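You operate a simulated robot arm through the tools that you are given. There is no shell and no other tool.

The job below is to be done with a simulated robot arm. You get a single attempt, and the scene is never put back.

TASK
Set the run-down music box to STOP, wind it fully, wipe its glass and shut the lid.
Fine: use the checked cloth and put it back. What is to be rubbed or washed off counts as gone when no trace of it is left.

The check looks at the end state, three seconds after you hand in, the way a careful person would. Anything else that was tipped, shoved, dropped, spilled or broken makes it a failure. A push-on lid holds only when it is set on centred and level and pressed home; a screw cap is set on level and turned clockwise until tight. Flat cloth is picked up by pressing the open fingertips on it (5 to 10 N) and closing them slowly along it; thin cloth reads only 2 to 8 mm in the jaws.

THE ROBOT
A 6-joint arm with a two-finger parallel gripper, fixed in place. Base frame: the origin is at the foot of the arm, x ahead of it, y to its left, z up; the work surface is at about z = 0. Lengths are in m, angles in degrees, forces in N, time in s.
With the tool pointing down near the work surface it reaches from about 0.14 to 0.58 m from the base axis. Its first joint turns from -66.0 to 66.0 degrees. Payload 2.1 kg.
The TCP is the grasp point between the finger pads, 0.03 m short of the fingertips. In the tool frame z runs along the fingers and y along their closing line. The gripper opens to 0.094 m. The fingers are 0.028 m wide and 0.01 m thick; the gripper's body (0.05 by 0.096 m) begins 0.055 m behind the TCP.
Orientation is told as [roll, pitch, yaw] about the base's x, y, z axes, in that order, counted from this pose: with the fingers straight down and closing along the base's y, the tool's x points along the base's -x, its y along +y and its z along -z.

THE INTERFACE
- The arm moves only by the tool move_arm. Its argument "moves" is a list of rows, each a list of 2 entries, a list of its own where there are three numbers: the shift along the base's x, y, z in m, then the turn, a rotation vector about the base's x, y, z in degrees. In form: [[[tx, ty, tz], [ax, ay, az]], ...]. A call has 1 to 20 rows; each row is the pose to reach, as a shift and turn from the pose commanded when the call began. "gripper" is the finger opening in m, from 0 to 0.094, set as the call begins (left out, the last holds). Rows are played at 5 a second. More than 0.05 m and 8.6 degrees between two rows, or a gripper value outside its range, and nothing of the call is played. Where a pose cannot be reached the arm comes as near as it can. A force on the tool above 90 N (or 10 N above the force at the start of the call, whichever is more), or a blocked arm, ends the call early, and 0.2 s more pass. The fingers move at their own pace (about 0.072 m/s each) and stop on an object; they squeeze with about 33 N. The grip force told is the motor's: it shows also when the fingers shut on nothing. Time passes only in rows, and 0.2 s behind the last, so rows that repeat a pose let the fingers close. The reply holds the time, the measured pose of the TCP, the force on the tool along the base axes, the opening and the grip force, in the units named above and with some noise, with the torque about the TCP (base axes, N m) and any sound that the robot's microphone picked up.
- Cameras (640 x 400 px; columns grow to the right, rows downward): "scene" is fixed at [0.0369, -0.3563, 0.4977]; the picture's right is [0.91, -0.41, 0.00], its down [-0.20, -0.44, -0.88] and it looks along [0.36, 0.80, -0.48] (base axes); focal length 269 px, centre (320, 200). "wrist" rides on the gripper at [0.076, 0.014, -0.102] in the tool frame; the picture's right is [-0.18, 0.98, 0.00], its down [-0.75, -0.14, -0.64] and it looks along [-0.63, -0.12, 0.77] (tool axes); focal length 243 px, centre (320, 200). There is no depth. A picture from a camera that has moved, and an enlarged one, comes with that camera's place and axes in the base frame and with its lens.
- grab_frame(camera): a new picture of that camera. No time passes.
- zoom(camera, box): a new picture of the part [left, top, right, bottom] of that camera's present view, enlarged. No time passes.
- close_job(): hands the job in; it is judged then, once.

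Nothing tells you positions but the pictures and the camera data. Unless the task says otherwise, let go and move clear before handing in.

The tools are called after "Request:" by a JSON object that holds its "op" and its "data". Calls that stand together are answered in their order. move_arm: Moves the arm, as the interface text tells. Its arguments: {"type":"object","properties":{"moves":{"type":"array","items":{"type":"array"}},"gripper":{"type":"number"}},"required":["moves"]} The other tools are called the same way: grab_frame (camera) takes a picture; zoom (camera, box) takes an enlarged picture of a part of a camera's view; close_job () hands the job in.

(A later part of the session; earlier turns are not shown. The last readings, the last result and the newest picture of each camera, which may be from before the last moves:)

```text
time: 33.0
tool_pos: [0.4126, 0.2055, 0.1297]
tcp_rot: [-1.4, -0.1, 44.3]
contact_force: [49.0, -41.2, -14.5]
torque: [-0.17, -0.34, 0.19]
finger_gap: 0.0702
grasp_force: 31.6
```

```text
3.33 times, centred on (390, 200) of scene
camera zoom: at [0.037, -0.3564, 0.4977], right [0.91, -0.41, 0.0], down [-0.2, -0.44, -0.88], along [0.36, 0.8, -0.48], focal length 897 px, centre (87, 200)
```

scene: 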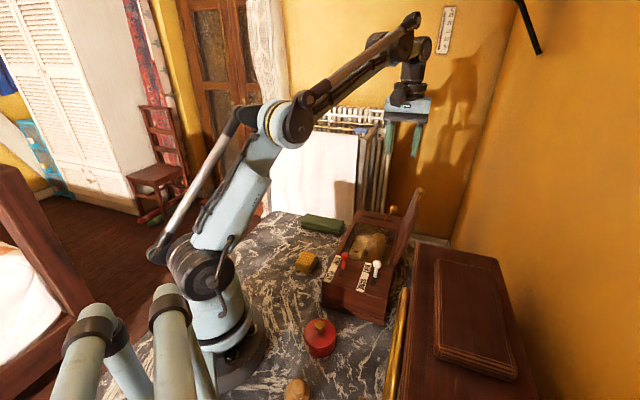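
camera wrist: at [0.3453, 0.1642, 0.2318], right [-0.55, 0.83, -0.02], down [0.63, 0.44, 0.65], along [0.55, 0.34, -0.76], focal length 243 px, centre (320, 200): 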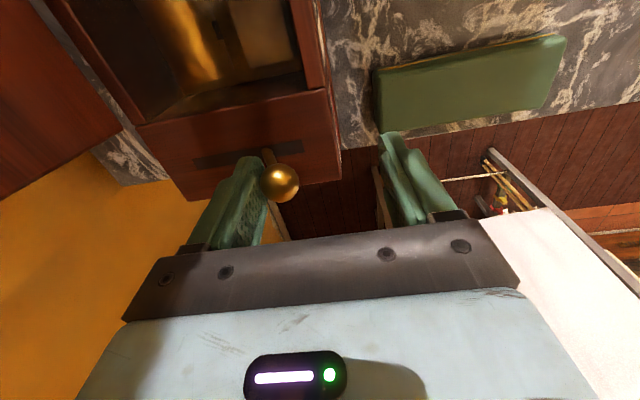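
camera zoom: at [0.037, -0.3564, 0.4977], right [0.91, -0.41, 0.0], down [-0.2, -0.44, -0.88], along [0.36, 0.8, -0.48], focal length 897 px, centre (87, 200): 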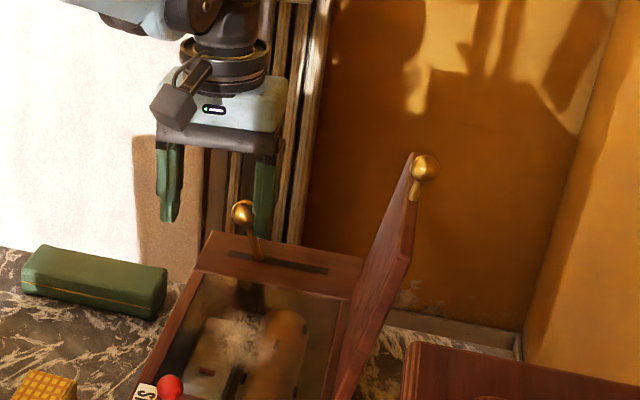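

The lever is stalled at roughly three quarters of its third left stroke, which fits a spring that is now fully wound. I'm relieving the load first and checking whether the lever holds its place.

Request:
{"op": "move_arm", "data": {"moves": [[[0.004, -0.004, 0], [0, 0, 0]], [[0.008, -0.008, 0], [0, 0, 0]], [[0.012, -0.012, 0], [0, 0, 0]], [[0.016, -0.016, 0], [0, 0, 0]], [[0.02, -0.02, 0], [0, 0, 0]], [[0.022, -0.022, 0], [0, 0, 0]], [[0.022, -0.022, 0], [0, 0, 0]]], "gripper": 0.045}}

Request:
{"op": "grab_frame", "data": {"camera": "wrist"}}

Request:
{"op": "zoom", "data": {"camera": "scene", "box": [310, 140, 470, 260]}}

```text
time: 34.6
tool_pos: [0.4285, 0.1928, 0.1302]
tcp_rot: [0.0, 0.0, 45.1]
contact_force: [0.3, -0.4, -0.6]
torque: [-0.03, 0.0, -0.03]
finger_gap: 0.045
grasp_force: 0.2
```

```text
taken
camera wrist: at [0.3642, 0.1478, 0.2324], right [-0.57, 0.82, 0.0], down [0.63, 0.43, 0.64], along [0.53, 0.36, -0.77], focal length 243 px, centre (320, 200)
```

wrist: 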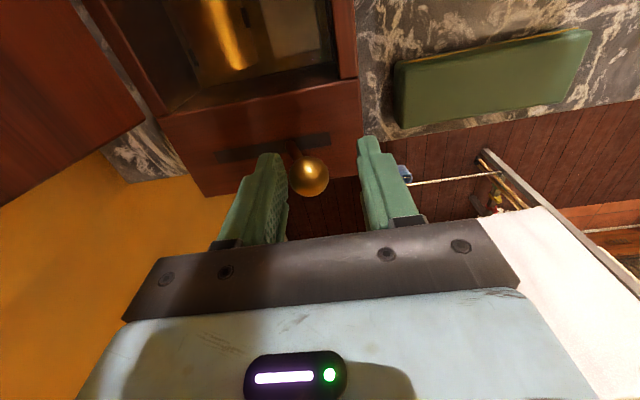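

```text
3.33 times, centred on (390, 200) of scene
camera zoom: at [0.0369, -0.3563, 0.4977], right [0.91, -0.41, 0.0], down [-0.2, -0.44, -0.88], along [0.36, 0.8, -0.48], focal length 897 px, centre (87, 200)
```

zoom: 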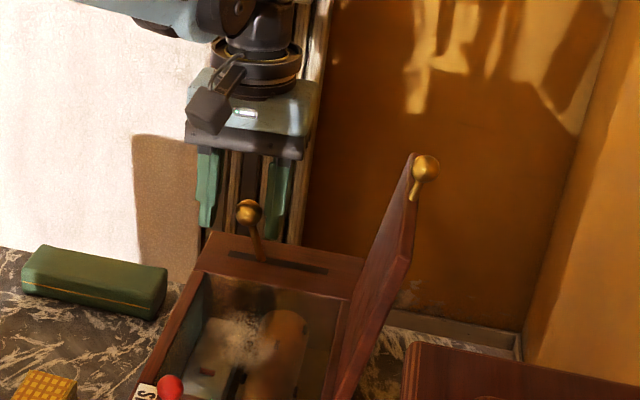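

The lever holds its position without drifting. I'll press it left again gently in small steps to learn whether this is a firm block.

Request:
{"op": "move_arm", "data": {"moves": [[[0.006, -0.006, 0], [0, 0, 0]], [[0.006, -0.006, 0], [0, 0, 0]], [[0.004, -0.004, 0], [0, 0, 0]], [[0.002, -0.002, 0], [0, 0, 0]], [[0.0, 0.0, 0], [0, 0, 0]], [[0.0, 0.0, 0], [0, 0, 0]]], "gripper": 0.034}}

Request:
{"op": "grab_frame", "data": {"camera": "wrist"}}

```text
time: 36.0
tool_pos: [0.4284, 0.1922, 0.1278]
tcp_rot: [-0.1, -0.1, 45.0]
contact_force: [2.5, -2.7, 1.4]
torque: [-0.04, -0.12, 0.03]
finger_gap: 0.0364
grasp_force: 2.2
```

```text
taken
camera wrist: at [0.3633, 0.1482, 0.2315], right [-0.56, 0.83, 0.0], down [0.63, 0.43, 0.64], along [0.53, 0.36, -0.77], focal length 243 px, centre (320, 200)
```

wrist: 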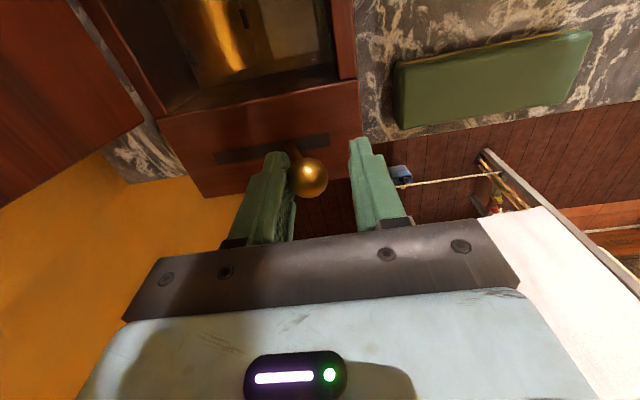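

There is resistance already right where it stalled. I'm pressing a few millimetres more to confirm the block.

Request:
{"op": "move_arm", "data": {"moves": [[[-0.002, 0.002, 0], [0, 0, 0]], [[-0.004, 0.004, 0], [0, 0, 0]], [[-0.006, 0.006, 0], [0, 0, 0]], [[-0.006, 0.006, 0], [0, 0, 0]]]}}

Request:
{"op": "grab_frame", "data": {"camera": "wrist"}}

```text
time: 37.0
tool_pos: [0.4229, 0.1956, 0.1305]
tcp_rot: [-0.2, 0.0, 44.8]
contact_force: [16.2, -13.5, -3.1]
torque: [-0.03, -0.31, 0.05]
finger_gap: 0.0461
grasp_force: 10.6
```

```text
taken
camera wrist: at [0.3578, 0.1521, 0.2326], right [-0.56, 0.83, -0.01], down [0.63, 0.43, 0.64], along [0.53, 0.36, -0.77], focal length 243 px, centre (320, 200)
```

wrist: 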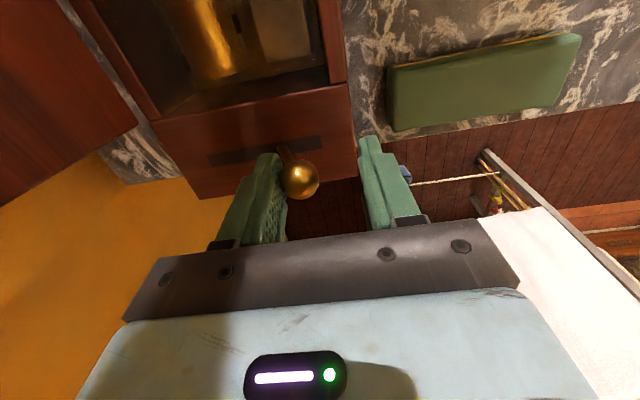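

It is a firm block: 21 N with only about 1 mm of movement. I'll sweep the lever to the right end and try a short left stroke from there, as a fully wound ratchet should resist from any position.

Request:
{"op": "move_arm", "data": {"moves": [[[0.008, -0.008, 0], [0, 0, 0]], [[0.016, -0.016, 0], [0, 0, 0]], [[0.024, -0.024, 0], [0, 0, 0]], [[0.032, -0.032, 0], [0, 0, 0]], [[0.04, -0.04, 0], [0, 0, 0]], [[0.048, -0.048, 0], [0, 0, 0]], [[0.056, -0.056, 0], [0, 0, 0]], [[0.062, -0.062, 0], [0, 0, 0]], [[0.066, -0.066, 0], [0, 0, 0]], [[0.068, -0.068, 0], [0, 0, 0]], [[0.068, -0.068, 0], [0, 0, 0]]], "gripper": 0.034}}

Request:
{"op": "grab_frame", "data": {"camera": "wrist"}}

```text
time: 39.4
tool_pos: [0.4901, 0.1304, 0.1295]
tcp_rot: [0.1, -0.1, 45.0]
contact_force: [-9.7, 8.9, 3.5]
torque: [0.22, 0.46, 0.07]
finger_gap: 0.0418
grasp_force: 6.6
```

```text
taken
camera wrist: at [0.4257, 0.0867, 0.2323], right [-0.57, 0.82, 0.0], down [0.63, 0.43, 0.64], along [0.53, 0.36, -0.77], focal length 243 px, centre (320, 200)
```

wrist: 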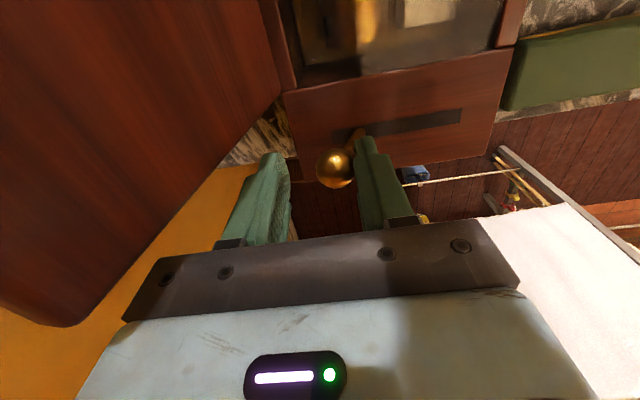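

The lever is back at the right end. Now a slow, short left push to see if the ratchet resists.

Request:
{"op": "move_arm", "data": {"moves": [[[-0.004, 0.004, 0], [0, 0, 0]], [[-0.008, 0.008, 0], [0, 0, 0]], [[-0.012, 0.012, 0], [0, 0, 0]], [[-0.015, 0.015, 0], [0, 0, 0]], [[-0.018, 0.018, 0], [0, 0, 0]], [[-0.021, 0.021, 0], [0, 0, 0]], [[-0.021, 0.021, 0], [0, 0, 0]]]}}

Request:
{"op": "grab_frame", "data": {"camera": "wrist"}}

```text
time: 41.0
tool_pos: [0.4709, 0.1482, 0.1289]
tcp_rot: [-0.4, 0.0, 44.9]
contact_force: [19.0, -15.6, 5.9]
torque: [-0.19, -0.53, 0.01]
finger_gap: 0.0483
grasp_force: 12.1
```

```text
taken
camera wrist: at [0.4053, 0.1044, 0.2321], right [-0.56, 0.83, -0.01], down [0.63, 0.43, 0.64], along [0.53, 0.36, -0.77], focal length 243 px, centre (320, 200)
```

wrist: 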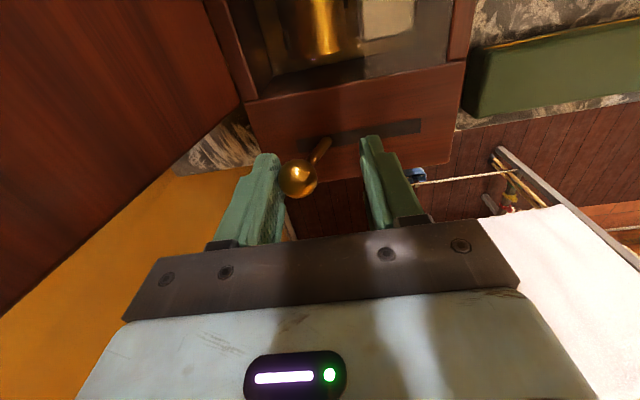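

The ratchet now blocks even from the right end, so the spring is fully wound. I'll centre over the knob, open the fingers slightly and rise straight up.

Request:
{"op": "move_arm", "data": {"moves": [[[0.005, -0.005, 0], [0, 0, 0]], [[0.0105, -0.0105, 0], [0, 0, 0]], [[0.0105, -0.0105, 0], [0, 0, 0]], [[0.0105, -0.0105, 0.02], [0, 0, 0]], [[0.0105, -0.0105, 0.05], [0, 0, 0]], [[0.0105, -0.0105, 0.08], [0, 0, 0]], [[0.0105, -0.0105, 0.12], [0, 0, 0]], [[0.0105, -0.0105, 0.16], [0, 0, 0]], [[0.0105, -0.0105, 0.18], [0, 0, 0]], [[0.0105, -0.0105, 0.18], [0, 0, 0]]], "gripper": 0.05}}

Request:
{"op": "grab_frame", "data": {"camera": "scene"}}

Request:
{"op": "grab_frame", "data": {"camera": "wrist"}}

```text
time: 43.2
tool_pos: [0.4801, 0.14, 0.3077]
tcp_rot: [0.0, -0.1, 45.1]
contact_force: [0.3, -0.4, 0.0]
torque: [0.0, -0.01, 0.0]
finger_gap: 0.0502
grasp_force: 0.0
```

```text
taken
```

scene: 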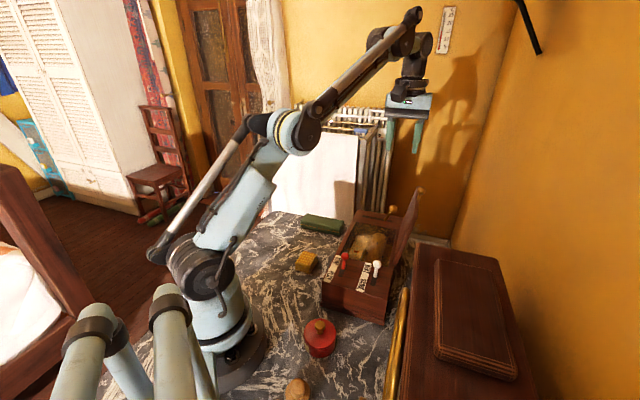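

```text
taken
camera wrist: at [0.415, 0.0964, 0.4117], right [-0.56, 0.83, 0.0], down [0.63, 0.43, 0.64], along [0.53, 0.36, -0.77], focal length 243 px, centre (320, 200)
```

wrist: 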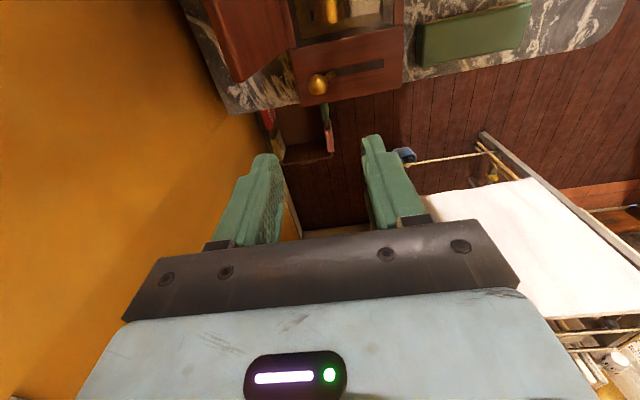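

Winding is done and the lever is back at its rest end. Next I'll fetch the checked cloth: turn back to yaw -45 and hover over it.

Request:
{"op": "move_arm", "data": {"moves": [[[-0.015, 0.001, 0.0], [0, 0, -7.5]], [[-0.035, 0.002, 0.0], [0, 0, -15]], [[-0.056, 0.003, 0.0], [0, 0, -22.5]], [[-0.078, 0.004, 0.0], [0, 0, -30]], [[-0.1, 0.005, 0.0], [0, 0, -37.5]], [[-0.122, 0.006, 0.0], [0, 0, -45]], [[-0.145, 0.007, 0.0], [0, 0, -52.5]], [[-0.168, 0.008, 0.0], [0, 0, -60]], [[-0.192, 0.009, 0.0], [0, 0, -67.5]], [[-0.215, 0.01, -0.01], [0, 0, -75]], [[-0.238, 0.01, -0.03], [0, 0, -82.5]], [[-0.2541, 0.01, -0.05], [0, 0, -90]], [[-0.2541, 0.01, -0.06], [0, 0, -90]], [[-0.2541, 0.01, -0.06], [0, 0, -90]]], "gripper": 0.07}}

Request:
{"op": "grab_frame", "data": {"camera": "wrist"}}

Request:
{"op": "grab_frame", "data": {"camera": "scene"}}

```text
time: 46.2
tool_pos: [0.225, 0.1475, 0.2503]
tcp_rot: [0.0, -0.1, -45.0]
contact_force: [0.3, 0.0, 0.0]
torque: [0.02, 0.01, 0.0]
finger_gap: 0.0697
grasp_force: 0.1
```

```text
taken
camera wrist: at [0.1801, 0.212, 0.3534], right [0.83, 0.56, 0.0], down [0.43, -0.63, 0.64], along [0.36, -0.53, -0.77], focal length 243 px, centre (320, 200)
```

wrist: 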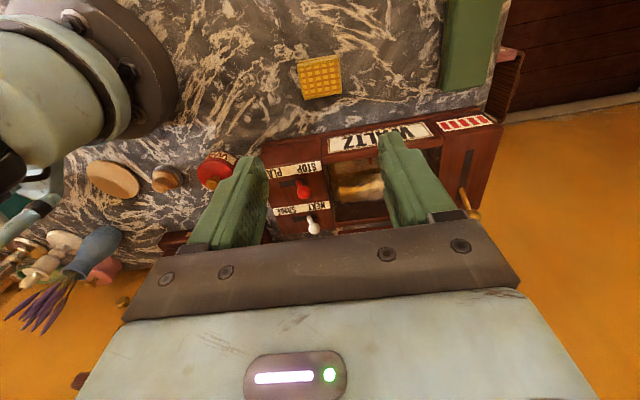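

```text
taken
```

scene: 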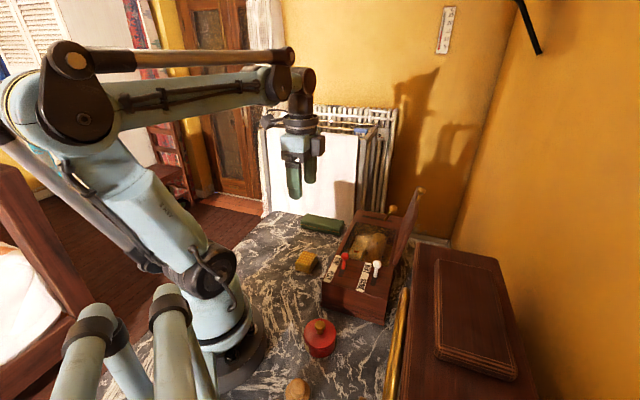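

The left side of the box has a WALTZ label and a red gauge near the winder. I'm zooming in to read it, and on the cloth for its exact position.

Request:
{"op": "zoom", "data": {"camera": "wrist", "box": [400, 90, 520, 165]}}

Request:
{"op": "zoom", "data": {"camera": "wrist", "box": [270, 30, 374, 110]}}

```text
5.33 times, centred on (460, 128) of wrist
camera zoom: at [0.1801, 0.212, 0.3534], right [0.83, 0.56, 0.0], down [0.43, -0.63, 0.64], along [0.36, -0.53, -0.77], focal length 1294 px, centre (-427, 587)
```

zoom: 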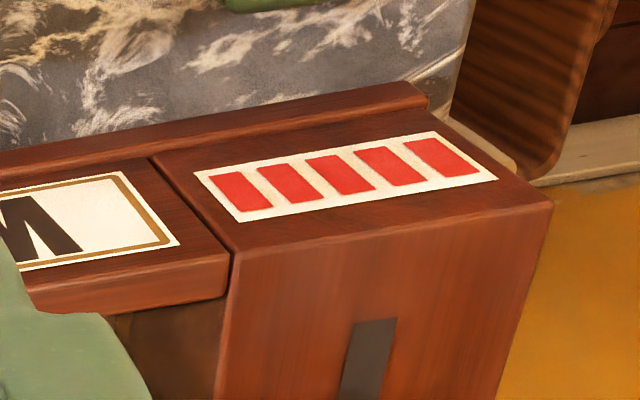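

```text
5.00 times, centred on (322, 70) of wrist
camera zoom: at [0.1801, 0.212, 0.3534], right [0.83, 0.56, 0.0], down [0.43, -0.63, 0.64], along [0.36, -0.53, -0.77], focal length 1213 px, centre (310, 850)
```

zoom: 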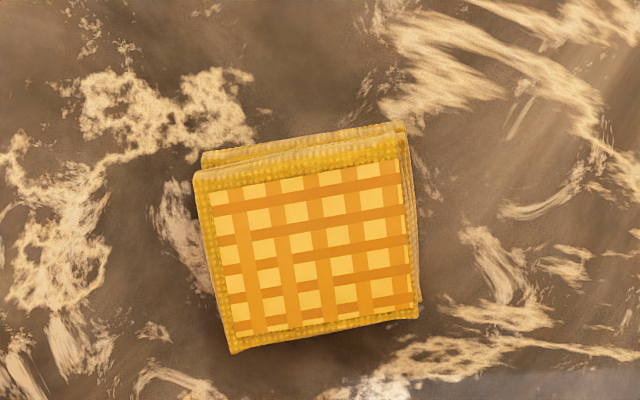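

The gauge shows all five bars red, which agrees with the blocked ratchet: fully wound. The cloth is a folded stack centred at about (0.224, 0.150), 46 x 41 mm and 3 cm high, so I'll descend around it with open fingers.

Request:
{"op": "move_arm", "data": {"moves": [[[-0.001, 0.002, -0.04], [0, 0, 0]], [[-0.001, 0.002, -0.08], [0, 0, 0]], [[-0.001, 0.002, -0.12], [0, 0, 0]], [[-0.001, 0.002, -0.15], [0, 0, 0]], [[-0.001, 0.002, -0.175], [0, 0, 0]], [[-0.001, 0.002, -0.175], [0, 0, 0]]]}}

Request:
{"op": "grab_frame", "data": {"camera": "wrist"}}

Request:
{"op": "zoom", "data": {"camera": "scene", "box": [250, 200, 370, 290]}}

```text
time: 47.6
tool_pos: [0.2246, 0.1514, 0.0753]
tcp_rot: [0.1, 0.0, -45.1]
contact_force: [0.5, 0.0, 0.3]
torque: [-0.04, -0.01, 0.02]
finger_gap: 0.0698
grasp_force: 0.1
```

```text
taken
camera wrist: at [0.1804, 0.2158, 0.1789], right [0.83, 0.56, 0.0], down [0.43, -0.63, 0.64], along [0.36, -0.53, -0.77], focal length 243 px, centre (320, 200)
```

wrist: 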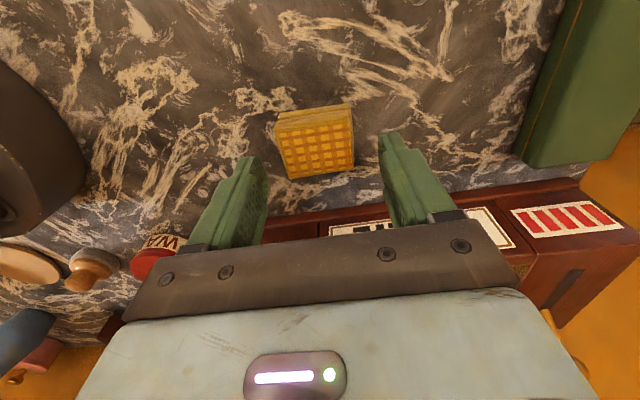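

```text
4.44 times, centred on (310, 245) of scene
camera zoom: at [0.0369, -0.3563, 0.4977], right [0.91, -0.41, 0.0], down [-0.2, -0.44, -0.88], along [0.36, 0.8, -0.48], focal length 1196 px, centre (364, 0)
```

zoom: 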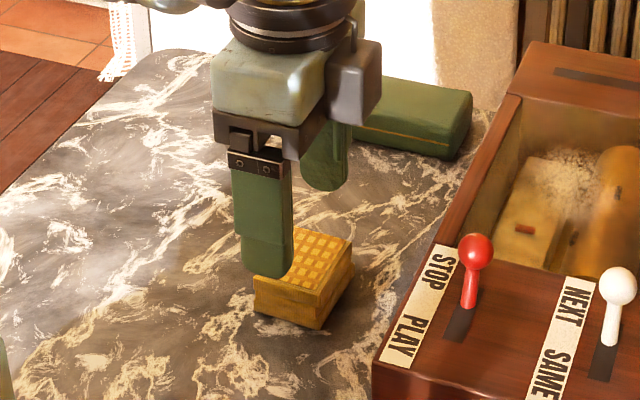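

The fingers straddle the cloth with even clearance. I'm lowering so the tips stop about 8 mm above the table, then closing.

Request:
{"op": "move_arm", "data": {"moves": [[[-0.0007, -0.0017, -0.015], [0, 0, 0]], [[-0.0007, -0.0017, -0.028], [0, 0, 0]], [[-0.0007, -0.0017, -0.0373], [0, 0, 0]], [[-0.0007, -0.0017, -0.0373], [0, 0, 0]]]}}

Request:
{"op": "move_arm", "data": {"moves": [[[0, 0, 0], [0, 0, 0]], [[0, 0, 0], [0, 0, 0]], [[0, 0, 0], [0, 0, 0]], [[0, 0, 0], [0, 0, 0]]], "gripper": 0.03}}

Request:
{"op": "grab_frame", "data": {"camera": "wrist"}}

Request:
{"op": "zoom", "data": {"camera": "scene", "box": [250, 200, 370, 290]}}

```text
time: 48.6
tool_pos: [0.2238, 0.1505, 0.0379]
tcp_rot: [0.0, 0.0, -44.9]
contact_force: [0.4, 0.4, -0.5]
torque: [-0.02, 0.0, 0.01]
finger_gap: 0.0702
grasp_force: 0.0
```

```text
time: 49.6
tool_pos: [0.2233, 0.1493, 0.036]
tcp_rot: [0.0, 0.0, -45.0]
contact_force: [0.3, 0.5, 0.1]
torque: [0.01, 0.0, -0.01]
finger_gap: 0.0531
grasp_force: 32.9
```

```text
taken
camera wrist: at [0.179, 0.2137, 0.1393], right [0.83, 0.56, 0.0], down [0.43, -0.63, 0.64], along [0.36, -0.53, -0.77], focal length 243 px, centre (320, 200)
```

wrist: 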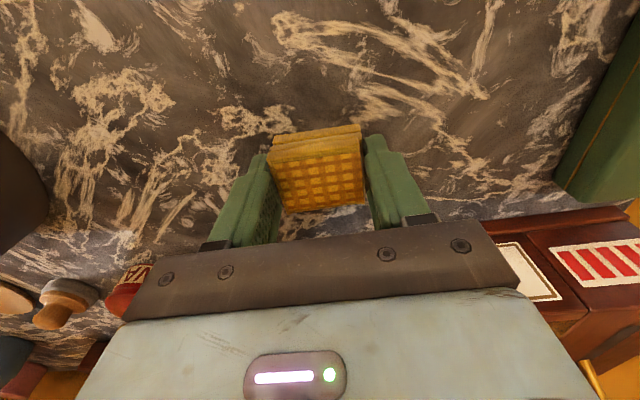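

```text
4.44 times, centred on (310, 245) of scene
camera zoom: at [0.0369, -0.3563, 0.4977], right [0.91, -0.41, 0.0], down [-0.2, -0.44, -0.88], along [0.36, 0.8, -0.48], focal length 1196 px, centre (364, 0)
```

zoom: 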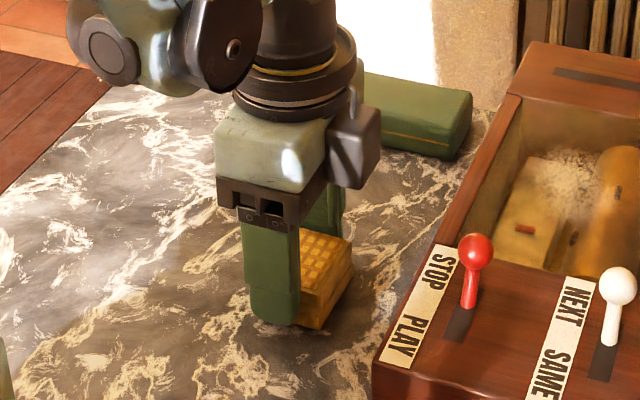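

The cloth is held firmly at 53 mm opening. I'm lifting it and checking that the whole stack comes along.

Request:
{"op": "move_arm", "data": {"moves": [[[0, 0, 0.01], [0, 0, 0]], [[0, 0, 0.03], [0, 0, 0]], [[0, 0, 0.06], [0, 0, 0]], [[0, 0, 0.1], [0, 0, 0]], [[0, 0, 0.14], [0, 0, 0]], [[0, 0, 0.16], [0, 0, 0]], [[0, 0, 0.16], [0, 0, 0]]]}}

Request:
{"op": "grab_frame", "data": {"camera": "wrist"}}

Request:
{"op": "zoom", "data": {"camera": "scene", "box": [230, 130, 430, 290]}}

```text
time: 51.2
tool_pos: [0.2228, 0.1483, 0.1986]
tcp_rot: [0.0, -0.1, -45.0]
contact_force: [0.0, 0.2, 0.3]
torque: [0.01, -0.01, 0.01]
finger_gap: 0.0528
grasp_force: 33.0
```

```text
taken
camera wrist: at [0.1788, 0.2131, 0.3022], right [0.83, 0.56, 0.0], down [0.43, -0.63, 0.64], along [0.36, -0.53, -0.77], focal length 243 px, centre (320, 200)
```

wrist: 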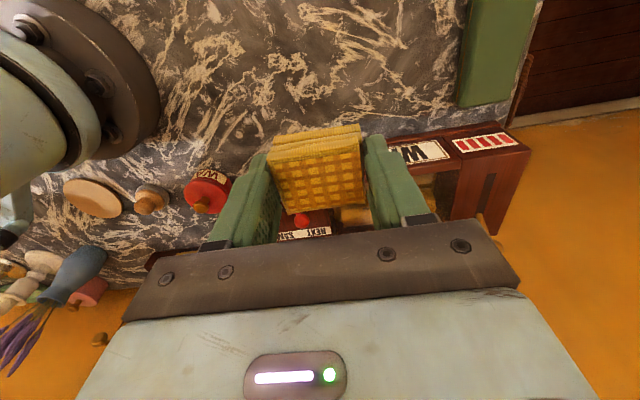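

```text
2.50 times, centred on (330, 210) of scene
camera zoom: at [0.0369, -0.3563, 0.4977], right [0.91, -0.41, 0.0], down [-0.2, -0.44, -0.88], along [0.36, 0.8, -0.48], focal length 673 px, centre (295, 175)
```

zoom: 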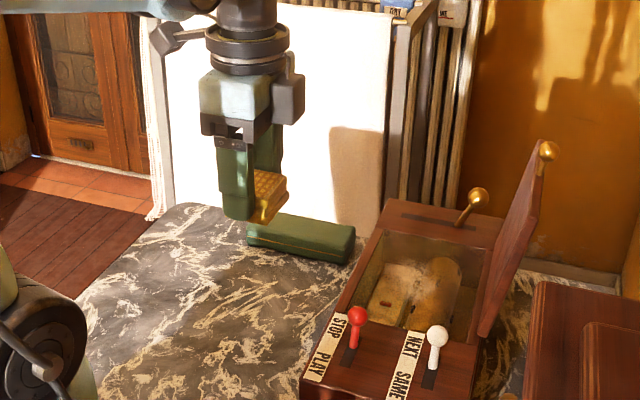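

The whole stack is held, its bottom about 37 mm below the TCP. The smudge on the glass centres near (0.362, 0.0945), so I'll carry the cloth above it and then lower slowly until contact.

Request:
{"op": "move_arm", "data": {"moves": [[[0.028, -0.0108, 0], [0, 0, 0]], [[0.056, -0.0216, 0], [0, 0, 0]], [[0.084, -0.0324, 0], [0, 0, 0]], [[0.112, -0.0432, 0], [0, 0, 0]], [[0.139, -0.0535, 0], [0, 0, 0]], [[0.139, -0.0535, -0.03], [0, 0, 0]], [[0.139, -0.0535, -0.05], [0, 0, 0]], [[0.139, -0.0535, -0.05], [0, 0, 0]]]}}

Request:
{"op": "grab_frame", "data": {"camera": "wrist"}}

Request:
{"op": "zoom", "data": {"camera": "scene", "box": [310, 160, 430, 280]}}

```text
time: 53.0
tool_pos: [0.3653, 0.0965, 0.1457]
tcp_rot: [0.0, -0.1, -45.1]
contact_force: [0.1, 0.2, -0.2]
torque: [-0.04, -0.01, -0.02]
finger_gap: 0.0528
grasp_force: 32.6
```

```text
taken
camera wrist: at [0.3203, 0.1599, 0.2495], right [0.83, 0.57, 0.0], down [0.43, -0.63, 0.64], along [0.36, -0.53, -0.77], focal length 243 px, centre (320, 200)
```

wrist: 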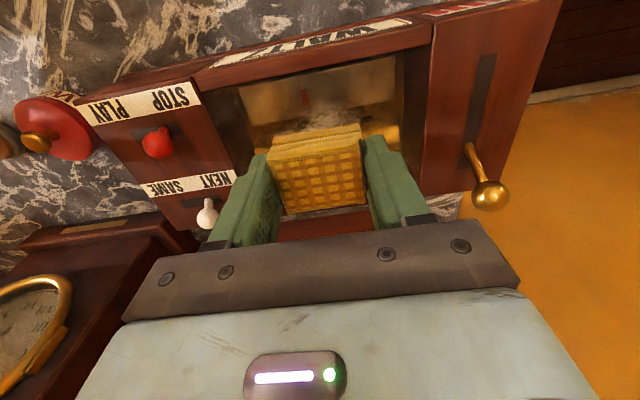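

```text
3.33 times, centred on (370, 220) of scene
camera zoom: at [0.0369, -0.3563, 0.4977], right [0.91, -0.41, 0.0], down [-0.2, -0.44, -0.88], along [0.36, 0.8, -0.48], focal length 897 px, centre (153, 133)
```

zoom: 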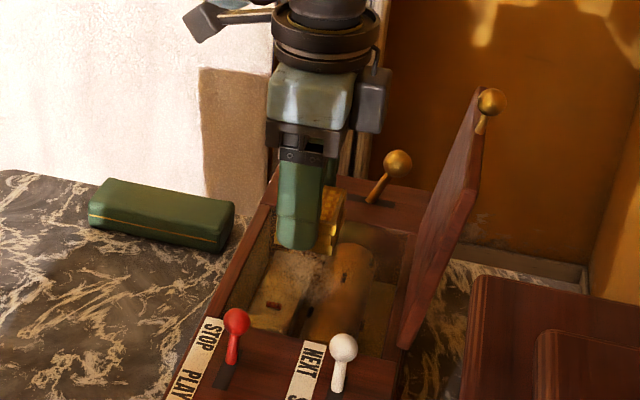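

The cloth is above the smudge, bottom at about z=0.109. I'm lowering in small steps and watching the vertical force.

Request:
{"op": "move_arm", "data": {"moves": [[[0, 0, -0.005], [0, 0, 0]], [[0, 0, -0.01], [0, 0, 0]], [[0, 0, -0.015], [0, 0, 0]], [[0, 0, -0.019], [0, 0, 0]], [[0, 0, -0.019], [0, 0, 0]]]}}

Request:
{"op": "zoom", "data": {"camera": "scene", "box": [340, 200, 420, 260]}}

```text
time: 54.2
tool_pos: [0.3644, 0.0959, 0.1282]
tcp_rot: [0.0, 0.1, -45.0]
contact_force: [0.3, -0.3, -0.2]
torque: [-0.01, 0.01, 0.0]
finger_gap: 0.0529
grasp_force: 33.1
```

```text
6.67 times, centred on (380, 230) of scene
camera zoom: at [0.0369, -0.3563, 0.4977], right [0.91, -0.41, 0.0], down [-0.2, -0.44, -0.88], along [0.36, 0.8, -0.48], focal length 1794 px, centre (-80, 0)
```

zoom: 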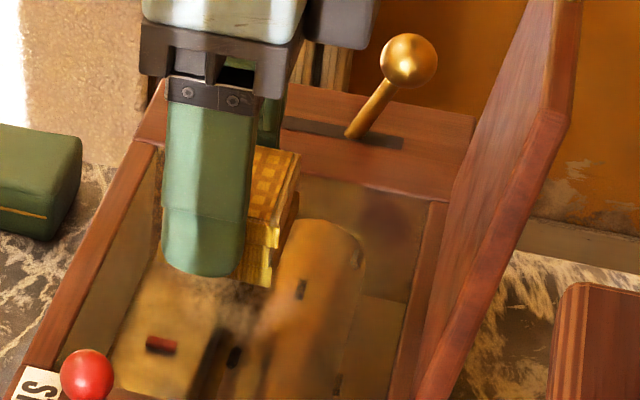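

No contact yet at TCP z=0.128. I'm continuing down in 2 mm steps.

Request:
{"op": "move_arm", "data": {"moves": [[[0, 0, -0.002], [0, 0, 0]], [[0, 0, -0.004], [0, 0, 0]], [[0, 0, -0.006], [0, 0, 0]], [[0, 0, -0.006], [0, 0, 0]]]}}

```text
time: 55.2
tool_pos: [0.364, 0.0965, 0.1216]
tcp_rot: [0.1, -0.1, -45.0]
contact_force: [0.2, -0.8, -0.8]
torque: [0.02, -0.01, -0.01]
finger_gap: 0.0525
grasp_force: 32.2
```

Still no contact at z=0.1216. I'm continuing with finer steps.

Request:
{"op": "move_arm", "data": {"moves": [[[0, 0, -0.002], [0, 0, 0]], [[0, 0, -0.004], [0, 0, 0]], [[0, 0, -0.004], [0, 0, 0]]]}}

```text
time: 56.0
tool_pos: [0.3626, 0.0955, 0.1167]
tcp_rot: [0.0, 0.0, -45.0]
contact_force: [-0.1, -0.4, 0.2]
torque: [0.07, -0.02, 0.01]
finger_gap: 0.0526
grasp_force: 32.8
```

Still free at z=0.117, so the glass is set slightly below the frame. I'm checking the picture and stepping down another 3 mm.

Request:
{"op": "move_arm", "data": {"moves": [[[0, 0, -0.0015], [0, 0, 0]], [[0, 0, -0.003], [0, 0, 0]], [[0, 0, -0.003], [0, 0, 0]]]}}

Request:
{"op": "zoom", "data": {"camera": "scene", "box": [340, 200, 420, 260]}}

```text
time: 56.8
tool_pos: [0.3622, 0.0957, 0.1132]
tcp_rot: [0.0, 0.1, -45.0]
contact_force: [0.0, -0.1, 0.2]
torque: [-0.03, -0.01, 0.01]
finger_gap: 0.0527
grasp_force: 33.7
```

```text
6.67 times, centred on (380, 230) of scene
camera zoom: at [0.0369, -0.3563, 0.4977], right [0.91, -0.41, 0.0], down [-0.2, -0.44, -0.88], along [0.36, 0.8, -0.48], focal length 1794 px, centre (-80, 0)
```

zoom: 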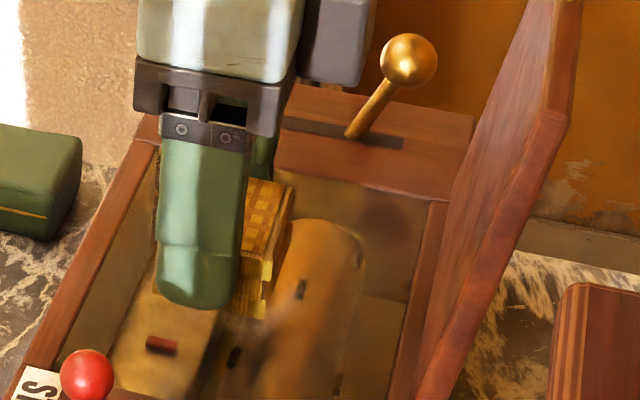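

No contact yet at z=0.113. I'm continuing cautiously.

Request:
{"op": "move_arm", "data": {"moves": [[[0, 0, -0.0015], [0, 0, 0]], [[0, 0, -0.003], [0, 0, 0]], [[0, 0, -0.003], [0, 0, 0]]]}}

```text
time: 57.6
tool_pos: [0.3645, 0.0965, 0.1135]
tcp_rot: [0.0, 0.0, -44.9]
contact_force: [0.7, 0.1, -1.0]
torque: [0.0, 0.01, 0.02]
finger_gap: 0.0526
grasp_force: 32.8
```

Position noise is a millimetre or two, and there is still no upward force. I'm stepping down again.

Request:
{"op": "move_arm", "data": {"moves": [[[0, 0, -0.0015], [0, 0, 0]], [[0, 0, -0.003], [0, 0, 0]], [[0, 0, -0.003], [0, 0, 0]]]}}

```text
time: 58.4
tool_pos: [0.3621, 0.0957, 0.1089]
tcp_rot: [0.0, -0.2, -45.1]
contact_force: [3.5, -0.9, 36.5]
torque: [-0.01, -0.15, -0.03]
finger_gap: 0.0527
grasp_force: 33.4
```

Contact came abruptly at 36 N, more than I want on glass. I'm backing off 2.5 mm right away.

Request:
{"op": "move_arm", "data": {"moves": [[[0, 0, 0.0025], [0, 0, 0]], [[0, 0, 0.0025], [0, 0, 0]]]}}

Request:
{"op": "zoom", "data": {"camera": "scene", "box": [340, 200, 420, 260]}}

```text
time: 59.0
tool_pos: [0.3628, 0.0975, 0.1116]
tcp_rot: [-0.1, 0.0, -45.0]
contact_force: [0.4, -0.2, 0.0]
torque: [0.04, 0.0, 0.03]
finger_gap: 0.0527
grasp_force: 32.7
```

```text
6.67 times, centred on (380, 230) of scene
camera zoom: at [0.0369, -0.3563, 0.4977], right [0.91, -0.41, 0.0], down [-0.2, -0.44, -0.88], along [0.36, 0.8, -0.48], focal length 1794 px, centre (-80, 0)
```

zoom: 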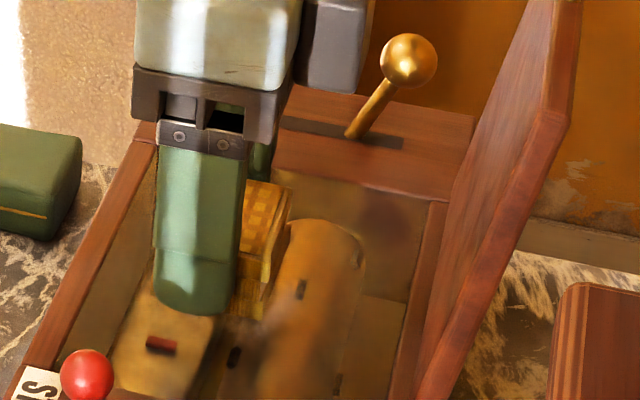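

The glass is intact and the load is gone. I'll approach again in sub-millimetre steps for a light pressure of a few newtons.

Request:
{"op": "move_arm", "data": {"moves": [[[0, 0, -0.0005], [0, 0, 0]], [[0, 0, -0.001], [0, 0, 0]], [[0, 0, -0.001], [0, 0, 0]]]}}

```text
time: 59.8
tool_pos: [0.3622, 0.0979, 0.1103]
tcp_rot: [0.0, 0.0, -44.9]
contact_force: [-0.2, 0.1, 0.4]
torque: [0.01, -0.01, -0.03]
finger_gap: 0.0529
grasp_force: 32.4
```

Still free at this height. I'm going half a millimetre at a time.

Request:
{"op": "move_arm", "data": {"moves": [[[0, 0, -0.0005], [0, 0, 0]], [[0, 0, -0.0005], [0, 0, 0]]]}}

```text
time: 60.4
tool_pos: [0.3635, 0.0963, 0.1101]
tcp_rot: [0.0, 0.0, -45.1]
contact_force: [0.7, -0.8, 0.7]
torque: [-0.01, -0.01, 0.01]
finger_gap: 0.0527
grasp_force: 33.1
```

Request:
{"op": "move_arm", "data": {"moves": [[[0, 0, -0.0004], [0, 0, 0]], [[0, 0, -0.0004], [0, 0, 0]]]}}

```text
time: 61.0
tool_pos: [0.3629, 0.0956, 0.1091]
tcp_rot: [-0.1, -0.1, -45.0]
contact_force: [-1.9, -3.3, 18.7]
torque: [-0.05, -0.02, -0.04]
finger_gap: 0.0528
grasp_force: 32.5
```

I have contact at about 19 N; a hair less is enough. I'll start the first wiping stroke along the glass, staying clear of the frame edges.

Request:
{"op": "move_arm", "data": {"moves": [[[0, 0, 0.0002], [0, 0, 0]], [[0.0057, 0.0057, 0.0002], [0, 0, 0]], [[0.0113, 0.0113, 0.0002], [0, 0, 0]], [[0.0177, 0.0177, 0.0002], [0, 0, 0]], [[0.0113, 0.0113, 0.0002], [0, 0, 0]], [[0.0057, 0.0057, 0.0002], [0, 0, 0]], [[0, 0, 0.0002], [0, 0, 0]]]}}

Request:
{"op": "zoom", "data": {"camera": "scene", "box": [340, 200, 420, 260]}}

```text
time: 62.6
tool_pos: [0.363, 0.095, 0.1098]
tcp_rot: [0.0, 0.0, -45.0]
contact_force: [-0.1, 0.0, -1.2]
torque: [-0.01, 0.02, 0.01]
finger_gap: 0.0527
grasp_force: 32.8
```

```text
6.67 times, centred on (380, 230) of scene
camera zoom: at [0.0369, -0.3563, 0.4977], right [0.91, -0.41, 0.0], down [-0.2, -0.44, -0.88], along [0.36, 0.8, -0.48], focal length 1794 px, centre (-80, 0)
```

zoom: 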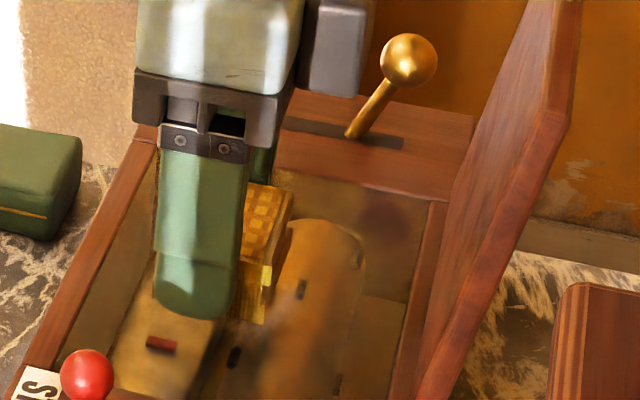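

Contact was lost at that height. I'll lower 0.4 mm and wipe again with strokes to both ends.

Request:
{"op": "move_arm", "data": {"moves": [[[0, 0, -0.0002], [0, 0, 0]], [[0, 0, -0.0004], [0, 0, 0]], [[0.0057, 0.0057, -0.0004], [0, 0, 0]], [[0.0113, 0.0113, -0.0004], [0, 0, 0]]]}}

```text
time: 63.6
tool_pos: [0.3752, 0.1072, 0.1097]
tcp_rot: [0.0, -0.1, -45.0]
contact_force: [-1.1, -0.1, -0.8]
torque: [-0.01, 0.0, 0.01]
finger_gap: 0.0525
grasp_force: 33.6
```

No contact here; the cloth may have slid up slightly in the grip. I'm lowering a bit more in half-millimetre steps.

Request:
{"op": "move_arm", "data": {"moves": [[[0, 0, -0.0005], [0, 0, 0]], [[0, 0, -0.0005], [0, 0, 0]]]}}

```text
time: 64.2
tool_pos: [0.3754, 0.1075, 0.1088]
tcp_rot: [-0.1, -0.1, -45.1]
contact_force: [1.9, 0.1, 13.3]
torque: [0.01, -0.01, -0.02]
finger_gap: 0.053
grasp_force: 32.7
```

13 N now, a good wiping pressure. I'm stroking toward the front of the glass.

Request:
{"op": "move_arm", "data": {"moves": [[[-0.006, -0.006, 0], [0, 0, 0]], [[-0.012, -0.012, 0], [0, 0, 0]], [[-0.018, -0.018, 0], [0, 0, 0]], [[-0.024, -0.024, 0], [0, 0, 0]]]}}

Request:
{"op": "zoom", "data": {"camera": "scene", "box": [340, 200, 420, 260]}}

Request:
{"op": "grab_frame", "data": {"camera": "wrist"}}

```text
time: 65.2
tool_pos: [0.3493, 0.0837, 0.1084]
tcp_rot: [0.1, 0.0, -45.0]
contact_force: [6.9, 6.8, 21.6]
torque: [0.21, -0.26, 0.04]
finger_gap: 0.0528
grasp_force: 32.7
```

```text
6.67 times, centred on (380, 230) of scene
camera zoom: at [0.0369, -0.3563, 0.4977], right [0.91, -0.41, 0.0], down [-0.2, -0.44, -0.88], along [0.36, 0.8, -0.48], focal length 1794 px, centre (-80, 0)
```

zoom: 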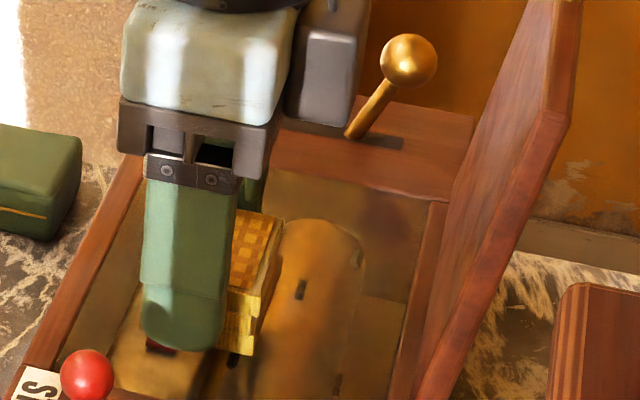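

```text
taken
camera wrist: at [0.3055, 0.1474, 0.2116], right [0.82, 0.57, 0.0], down [0.43, -0.63, 0.64], along [0.36, -0.53, -0.77], focal length 243 px, centre (320, 200)
```

wrist: 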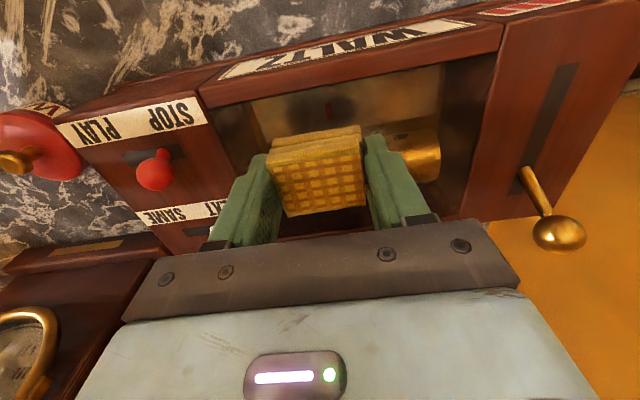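

The wipe is working: about 22 N down with 10 N of friction, and the smudge is vanishing. I'll ease up slightly and continue with a raster along the front and right side.

Request:
{"op": "move_arm", "data": {"moves": [[[-0.0057, -0.0057, 0.0002], [0, 0, 0]], [[-0.0113, -0.0113, 0.0002], [0, 0, 0]], [[-0.0057, -0.017, 0.0002], [0, 0, 0]], [[0, -0.0226, 0.0002], [0, 0, 0]], [[0.0057, -0.0283, 0.0002], [0, 0, 0]], [[0.0113, -0.0226, 0.0002], [0, 0, 0]], [[0.017, -0.017, 0.0002], [0, 0, 0]]]}}

Request:
{"op": "zoom", "data": {"camera": "scene", "box": [340, 200, 420, 260]}}

```text
time: 66.8
tool_pos: [0.3668, 0.0663, 0.1094]
tcp_rot: [0.0, 0.0, -45.0]
contact_force: [-0.9, -0.8, 3.0]
torque: [0.0, 0.03, -0.01]
finger_gap: 0.0527
grasp_force: 33.5
```

```text
6.67 times, centred on (380, 230) of scene
camera zoom: at [0.0369, -0.3563, 0.4977], right [0.91, -0.41, 0.0], down [-0.2, -0.44, -0.88], along [0.36, 0.8, -0.48], focal length 1794 px, centre (-80, 0)
```

zoom: 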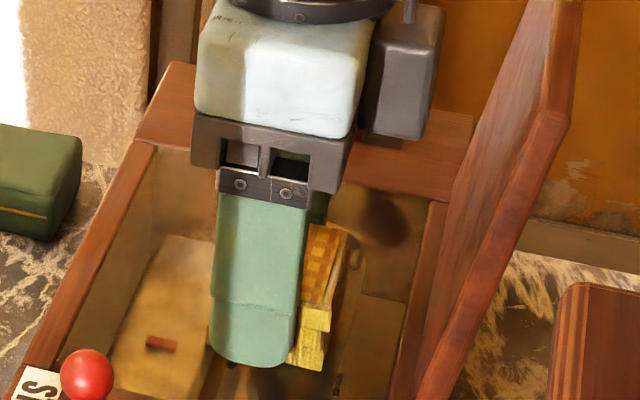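

The left part already looks clear of smudge, with only 3 N left. I'll press a fraction more and run along the right side, back edge and left side of the glass.

Request:
{"op": "move_arm", "data": {"moves": [[[0.0, 0.0, -0.0003], [0, 0, 0]], [[0.0057, 0.0057, -0.0003], [0, 0, 0]], [[0.0113, 0.0113, -0.0003], [0, 0, 0]], [[0.017, 0.017, -0.0003], [0, 0, 0]], [[0.0226, 0.0226, -0.0003], [0, 0, 0]], [[0.0269, 0.0269, -0.0003], [0, 0, 0]], [[0.0212, 0.0325, -0.0003], [0, 0, 0]], [[0.0156, 0.0382, -0.0003], [0, 0, 0]]]}}

Request:
{"op": "zoom", "data": {"camera": "scene", "box": [340, 200, 420, 260]}}

```text
time: 68.6
tool_pos: [0.3821, 0.1052, 0.1094]
tcp_rot: [0.0, 0.0, -45.0]
contact_force: [-0.3, -0.6, -1.0]
torque: [0.0, 0.03, -0.02]
finger_gap: 0.0527
grasp_force: 32.6
```

```text
6.67 times, centred on (380, 230) of scene
camera zoom: at [0.0369, -0.3563, 0.4977], right [0.91, -0.41, 0.0], down [-0.2, -0.44, -0.88], along [0.36, 0.8, -0.48], focal length 1794 px, centre (-80, 0)
```

zoom: 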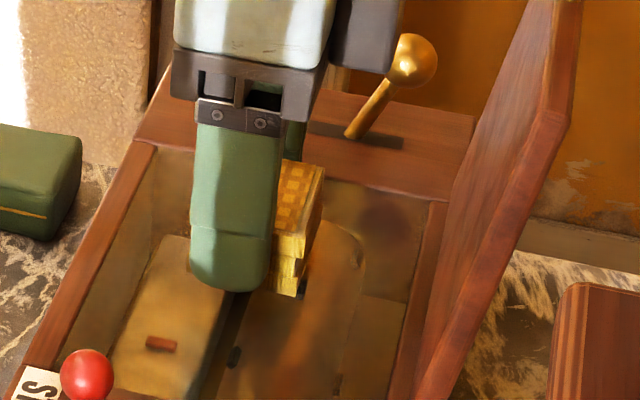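

No contact at the back here, though the smudge already looks mostly gone. I'm lowering slightly to restore pressure and wiping the back and left parts.

Request:
{"op": "move_arm", "data": {"moves": [[[0, 0, -0.0005], [0, 0, 0]], [[0, 0, -0.0005], [0, 0, 0]]]}}

```text
time: 69.2
tool_pos: [0.3829, 0.105, 0.1076]
tcp_rot: [0.0, 0.1, -45.0]
contact_force: [-0.6, 0.5, 5.6]
torque: [0.06, -0.03, -0.01]
finger_gap: 0.0528
grasp_force: 33.6
```

5.6 N of contact now. I'm sweeping left and then toward the front.

Request:
{"op": "move_arm", "data": {"moves": [[[0, 0, -0.0002], [0, 0, 0]], [[-0.0057, 0.0057, -0.0002], [0, 0, 0]], [[-0.0113, 0.0113, -0.0002], [0, 0, 0]], [[-0.0184, 0.0071, -0.0002], [0, 0, 0]], [[-0.024, 0.0014, -0.0001], [0, 0, 0]], [[-0.0297, -0.0042, 0.0], [0, 0, 0]]]}}

Request:
{"op": "zoom", "data": {"camera": "scene", "box": [340, 200, 420, 260]}}

```text
time: 70.6
tool_pos: [0.3522, 0.1007, 0.1094]
tcp_rot: [0.0, 0.0, -45.0]
contact_force: [2.6, 4.7, 9.9]
torque: [0.13, -0.16, 0.02]
finger_gap: 0.0527
grasp_force: 33.3
```

```text
6.67 times, centred on (380, 230) of scene
camera zoom: at [0.0369, -0.3563, 0.4977], right [0.91, -0.41, 0.0], down [-0.2, -0.44, -0.88], along [0.36, 0.8, -0.48], focal length 1794 px, centre (-80, 0)
```

zoom: 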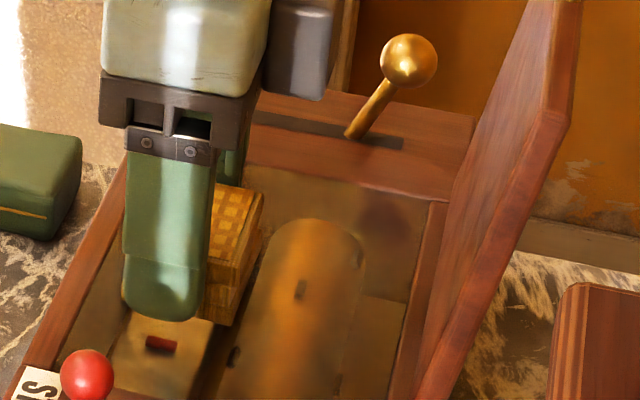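

Contact is good at about 10 N. I'm finishing the left front and coming back through the middle.

Request:
{"op": "move_arm", "data": {"moves": [[[-0.0057, -0.0057, 0.0001], [0, 0, 0]], [[-0.0113, -0.0113, 0.0001], [0, 0, 0]], [[-0.0071, -0.0156, 0.0001], [0, 0, 0]], [[-0.0014, -0.0212, 0.0001], [0, 0, 0]], [[0.0043, -0.0156, 0], [0, 0, 0]], [[0.01, -0.01, -0.0001], [0, 0, 0]], [[0.0156, -0.0043, -0.0002], [0, 0, 0]], [[0.0212, 0.0014, -0.0003], [0, 0, 0]], [[0.0269, 0.0071, -0.0003], [0, 0, 0]], [[0.0325, 0.0127, -0.0003], [0, 0, 0]]]}}

Request:
{"op": "zoom", "data": {"camera": "scene", "box": [340, 200, 420, 260]}}

```text
time: 72.8
tool_pos: [0.3861, 0.113, 0.1078]
tcp_rot: [-0.1, 0.0, -45.0]
contact_force: [-9.2, -7.6, 23.4]
torque: [-0.33, 0.37, -0.02]
finger_gap: 0.0531
grasp_force: 32.9
```

```text
6.67 times, centred on (380, 230) of scene
camera zoom: at [0.0368, -0.3564, 0.4977], right [0.91, -0.41, 0.0], down [-0.2, -0.44, -0.88], along [0.36, 0.8, -0.48], focal length 1794 px, centre (-80, 0)
```

zoom: 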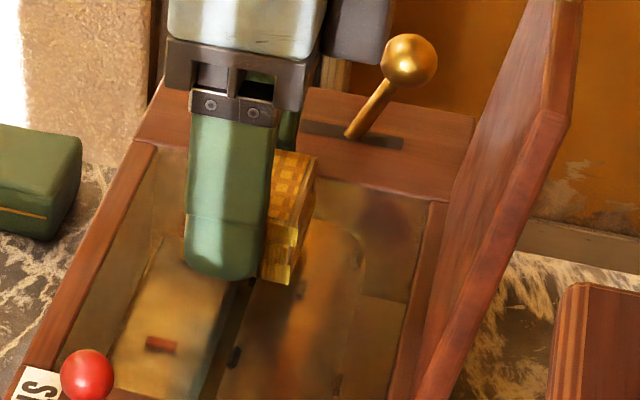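

The strokes covered the whole smudged area. I'm lifting off and inspecting the glass.

Request:
{"op": "move_arm", "data": {"moves": [[[0, 0, 0.01], [0, 0, 0]], [[-0.005, 0.005, 0.04], [0, 0, 0]], [[-0.02, 0.02, 0.08], [0, 0, 0]], [[-0.045, 0.045, 0.1], [0, 0, 0]], [[-0.07, 0.06, 0.12], [0, 0, 0]], [[-0.08, 0.065, 0.14], [0, 0, 0]], [[-0.08, 0.065, 0.14], [0, 0, 0]]]}}

Request:
{"op": "zoom", "data": {"camera": "scene", "box": [320, 215, 410, 275]}}

Request:
{"op": "grab_frame", "data": {"camera": "wrist"}}

```text
time: 74.4
tool_pos: [0.3063, 0.1783, 0.2467]
tcp_rot: [0.0, 0.0, -45.1]
contact_force: [-0.3, 0.4, -0.6]
torque: [-0.04, 0.0, 0.0]
finger_gap: 0.0525
grasp_force: 33.2
```

```text
6.67 times, centred on (365, 245) of scene
camera zoom: at [0.0369, -0.3563, 0.4977], right [0.91, -0.41, 0.0], down [-0.2, -0.44, -0.88], along [0.36, 0.8, -0.48], focal length 1794 px, centre (20, -100)
```

zoom: 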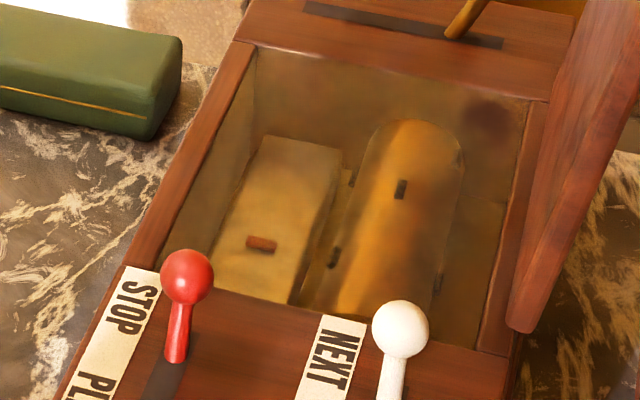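

```text
taken
camera wrist: at [0.2604, 0.2429, 0.3504], right [0.83, 0.56, 0.0], down [0.43, -0.63, 0.64], along [0.36, -0.53, -0.77], focal length 243 px, centre (320, 200)
```

wrist: 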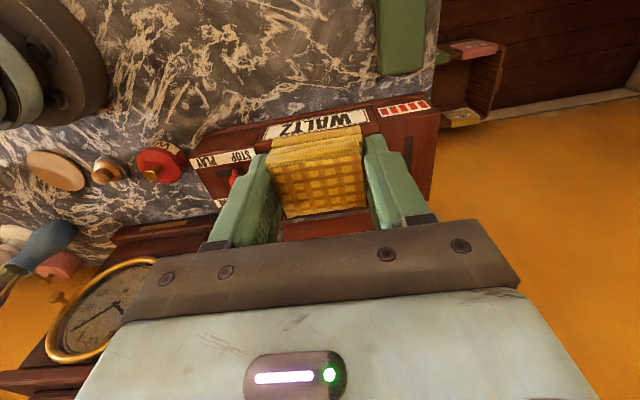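

From the scene camera the glass looks clean. I'll hover higher over the box so the wrist camera can check it from another angle while I still hold the cloth.

Request:
{"op": "move_arm", "data": {"moves": [[[0.0, 0.0, 0.04], [0, 0, 0]], [[0.02, -0.03, 0.08], [0, 0, 0]], [[0.045, -0.06, 0.08], [0, 0, 0]], [[0.055, -0.08, 0.08], [0, 0, 0]], [[0.055, -0.08, 0.08], [0, 0, 0]]]}}

Request:
{"op": "grab_frame", "data": {"camera": "wrist"}}

Request:
{"op": "zoom", "data": {"camera": "wrist", "box": [230, 20, 420, 140]}}

Request:
{"op": "zoom", "data": {"camera": "scene", "box": [340, 215, 400, 260]}}

```text
refused: row 2 steps farther than a row can; nothing moved
```

```text
taken
camera wrist: at [0.2604, 0.2429, 0.3504], right [0.83, 0.56, 0.0], down [0.43, -0.63, 0.64], along [0.36, -0.53, -0.77], focal length 243 px, centre (320, 200)
```

wrist: 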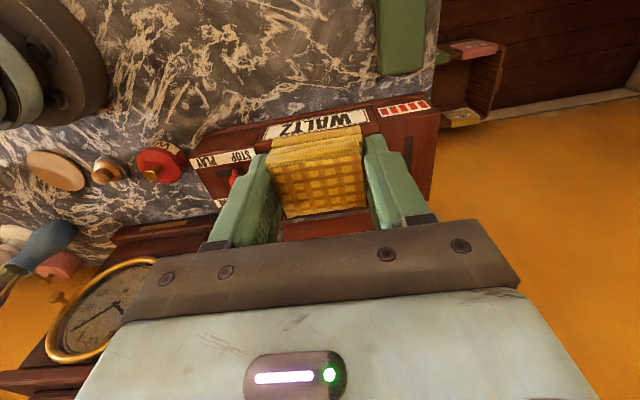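

```text
3.33 times, centred on (325, 80) of wrist
camera zoom: at [0.2604, 0.2429, 0.3504], right [0.83, 0.56, 0.0], down [0.43, -0.63, 0.64], along [0.36, -0.53, -0.77], focal length 809 px, centre (303, 600)
```

zoom: 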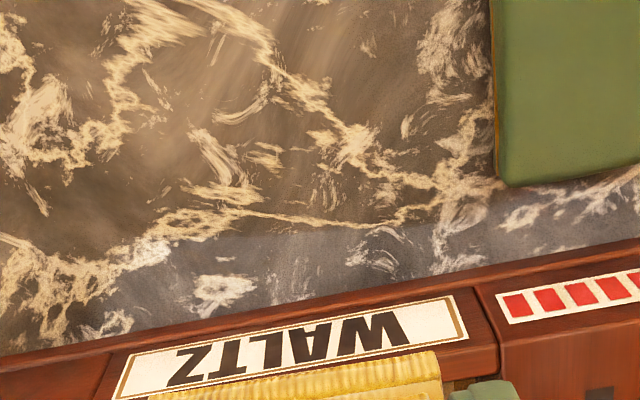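

```text
8.89 times, centred on (370, 238) of scene
camera zoom: at [0.0369, -0.3563, 0.4977], right [0.91, -0.41, 0.0], down [-0.2, -0.44, -0.88], along [0.36, 0.8, -0.48], focal length 2392 px, centre (-124, -133)
```

zoom: 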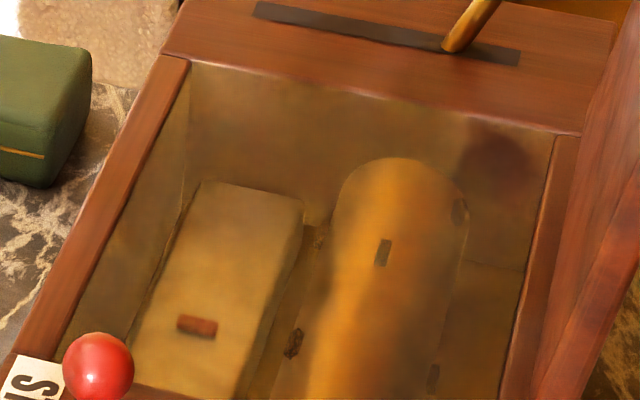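

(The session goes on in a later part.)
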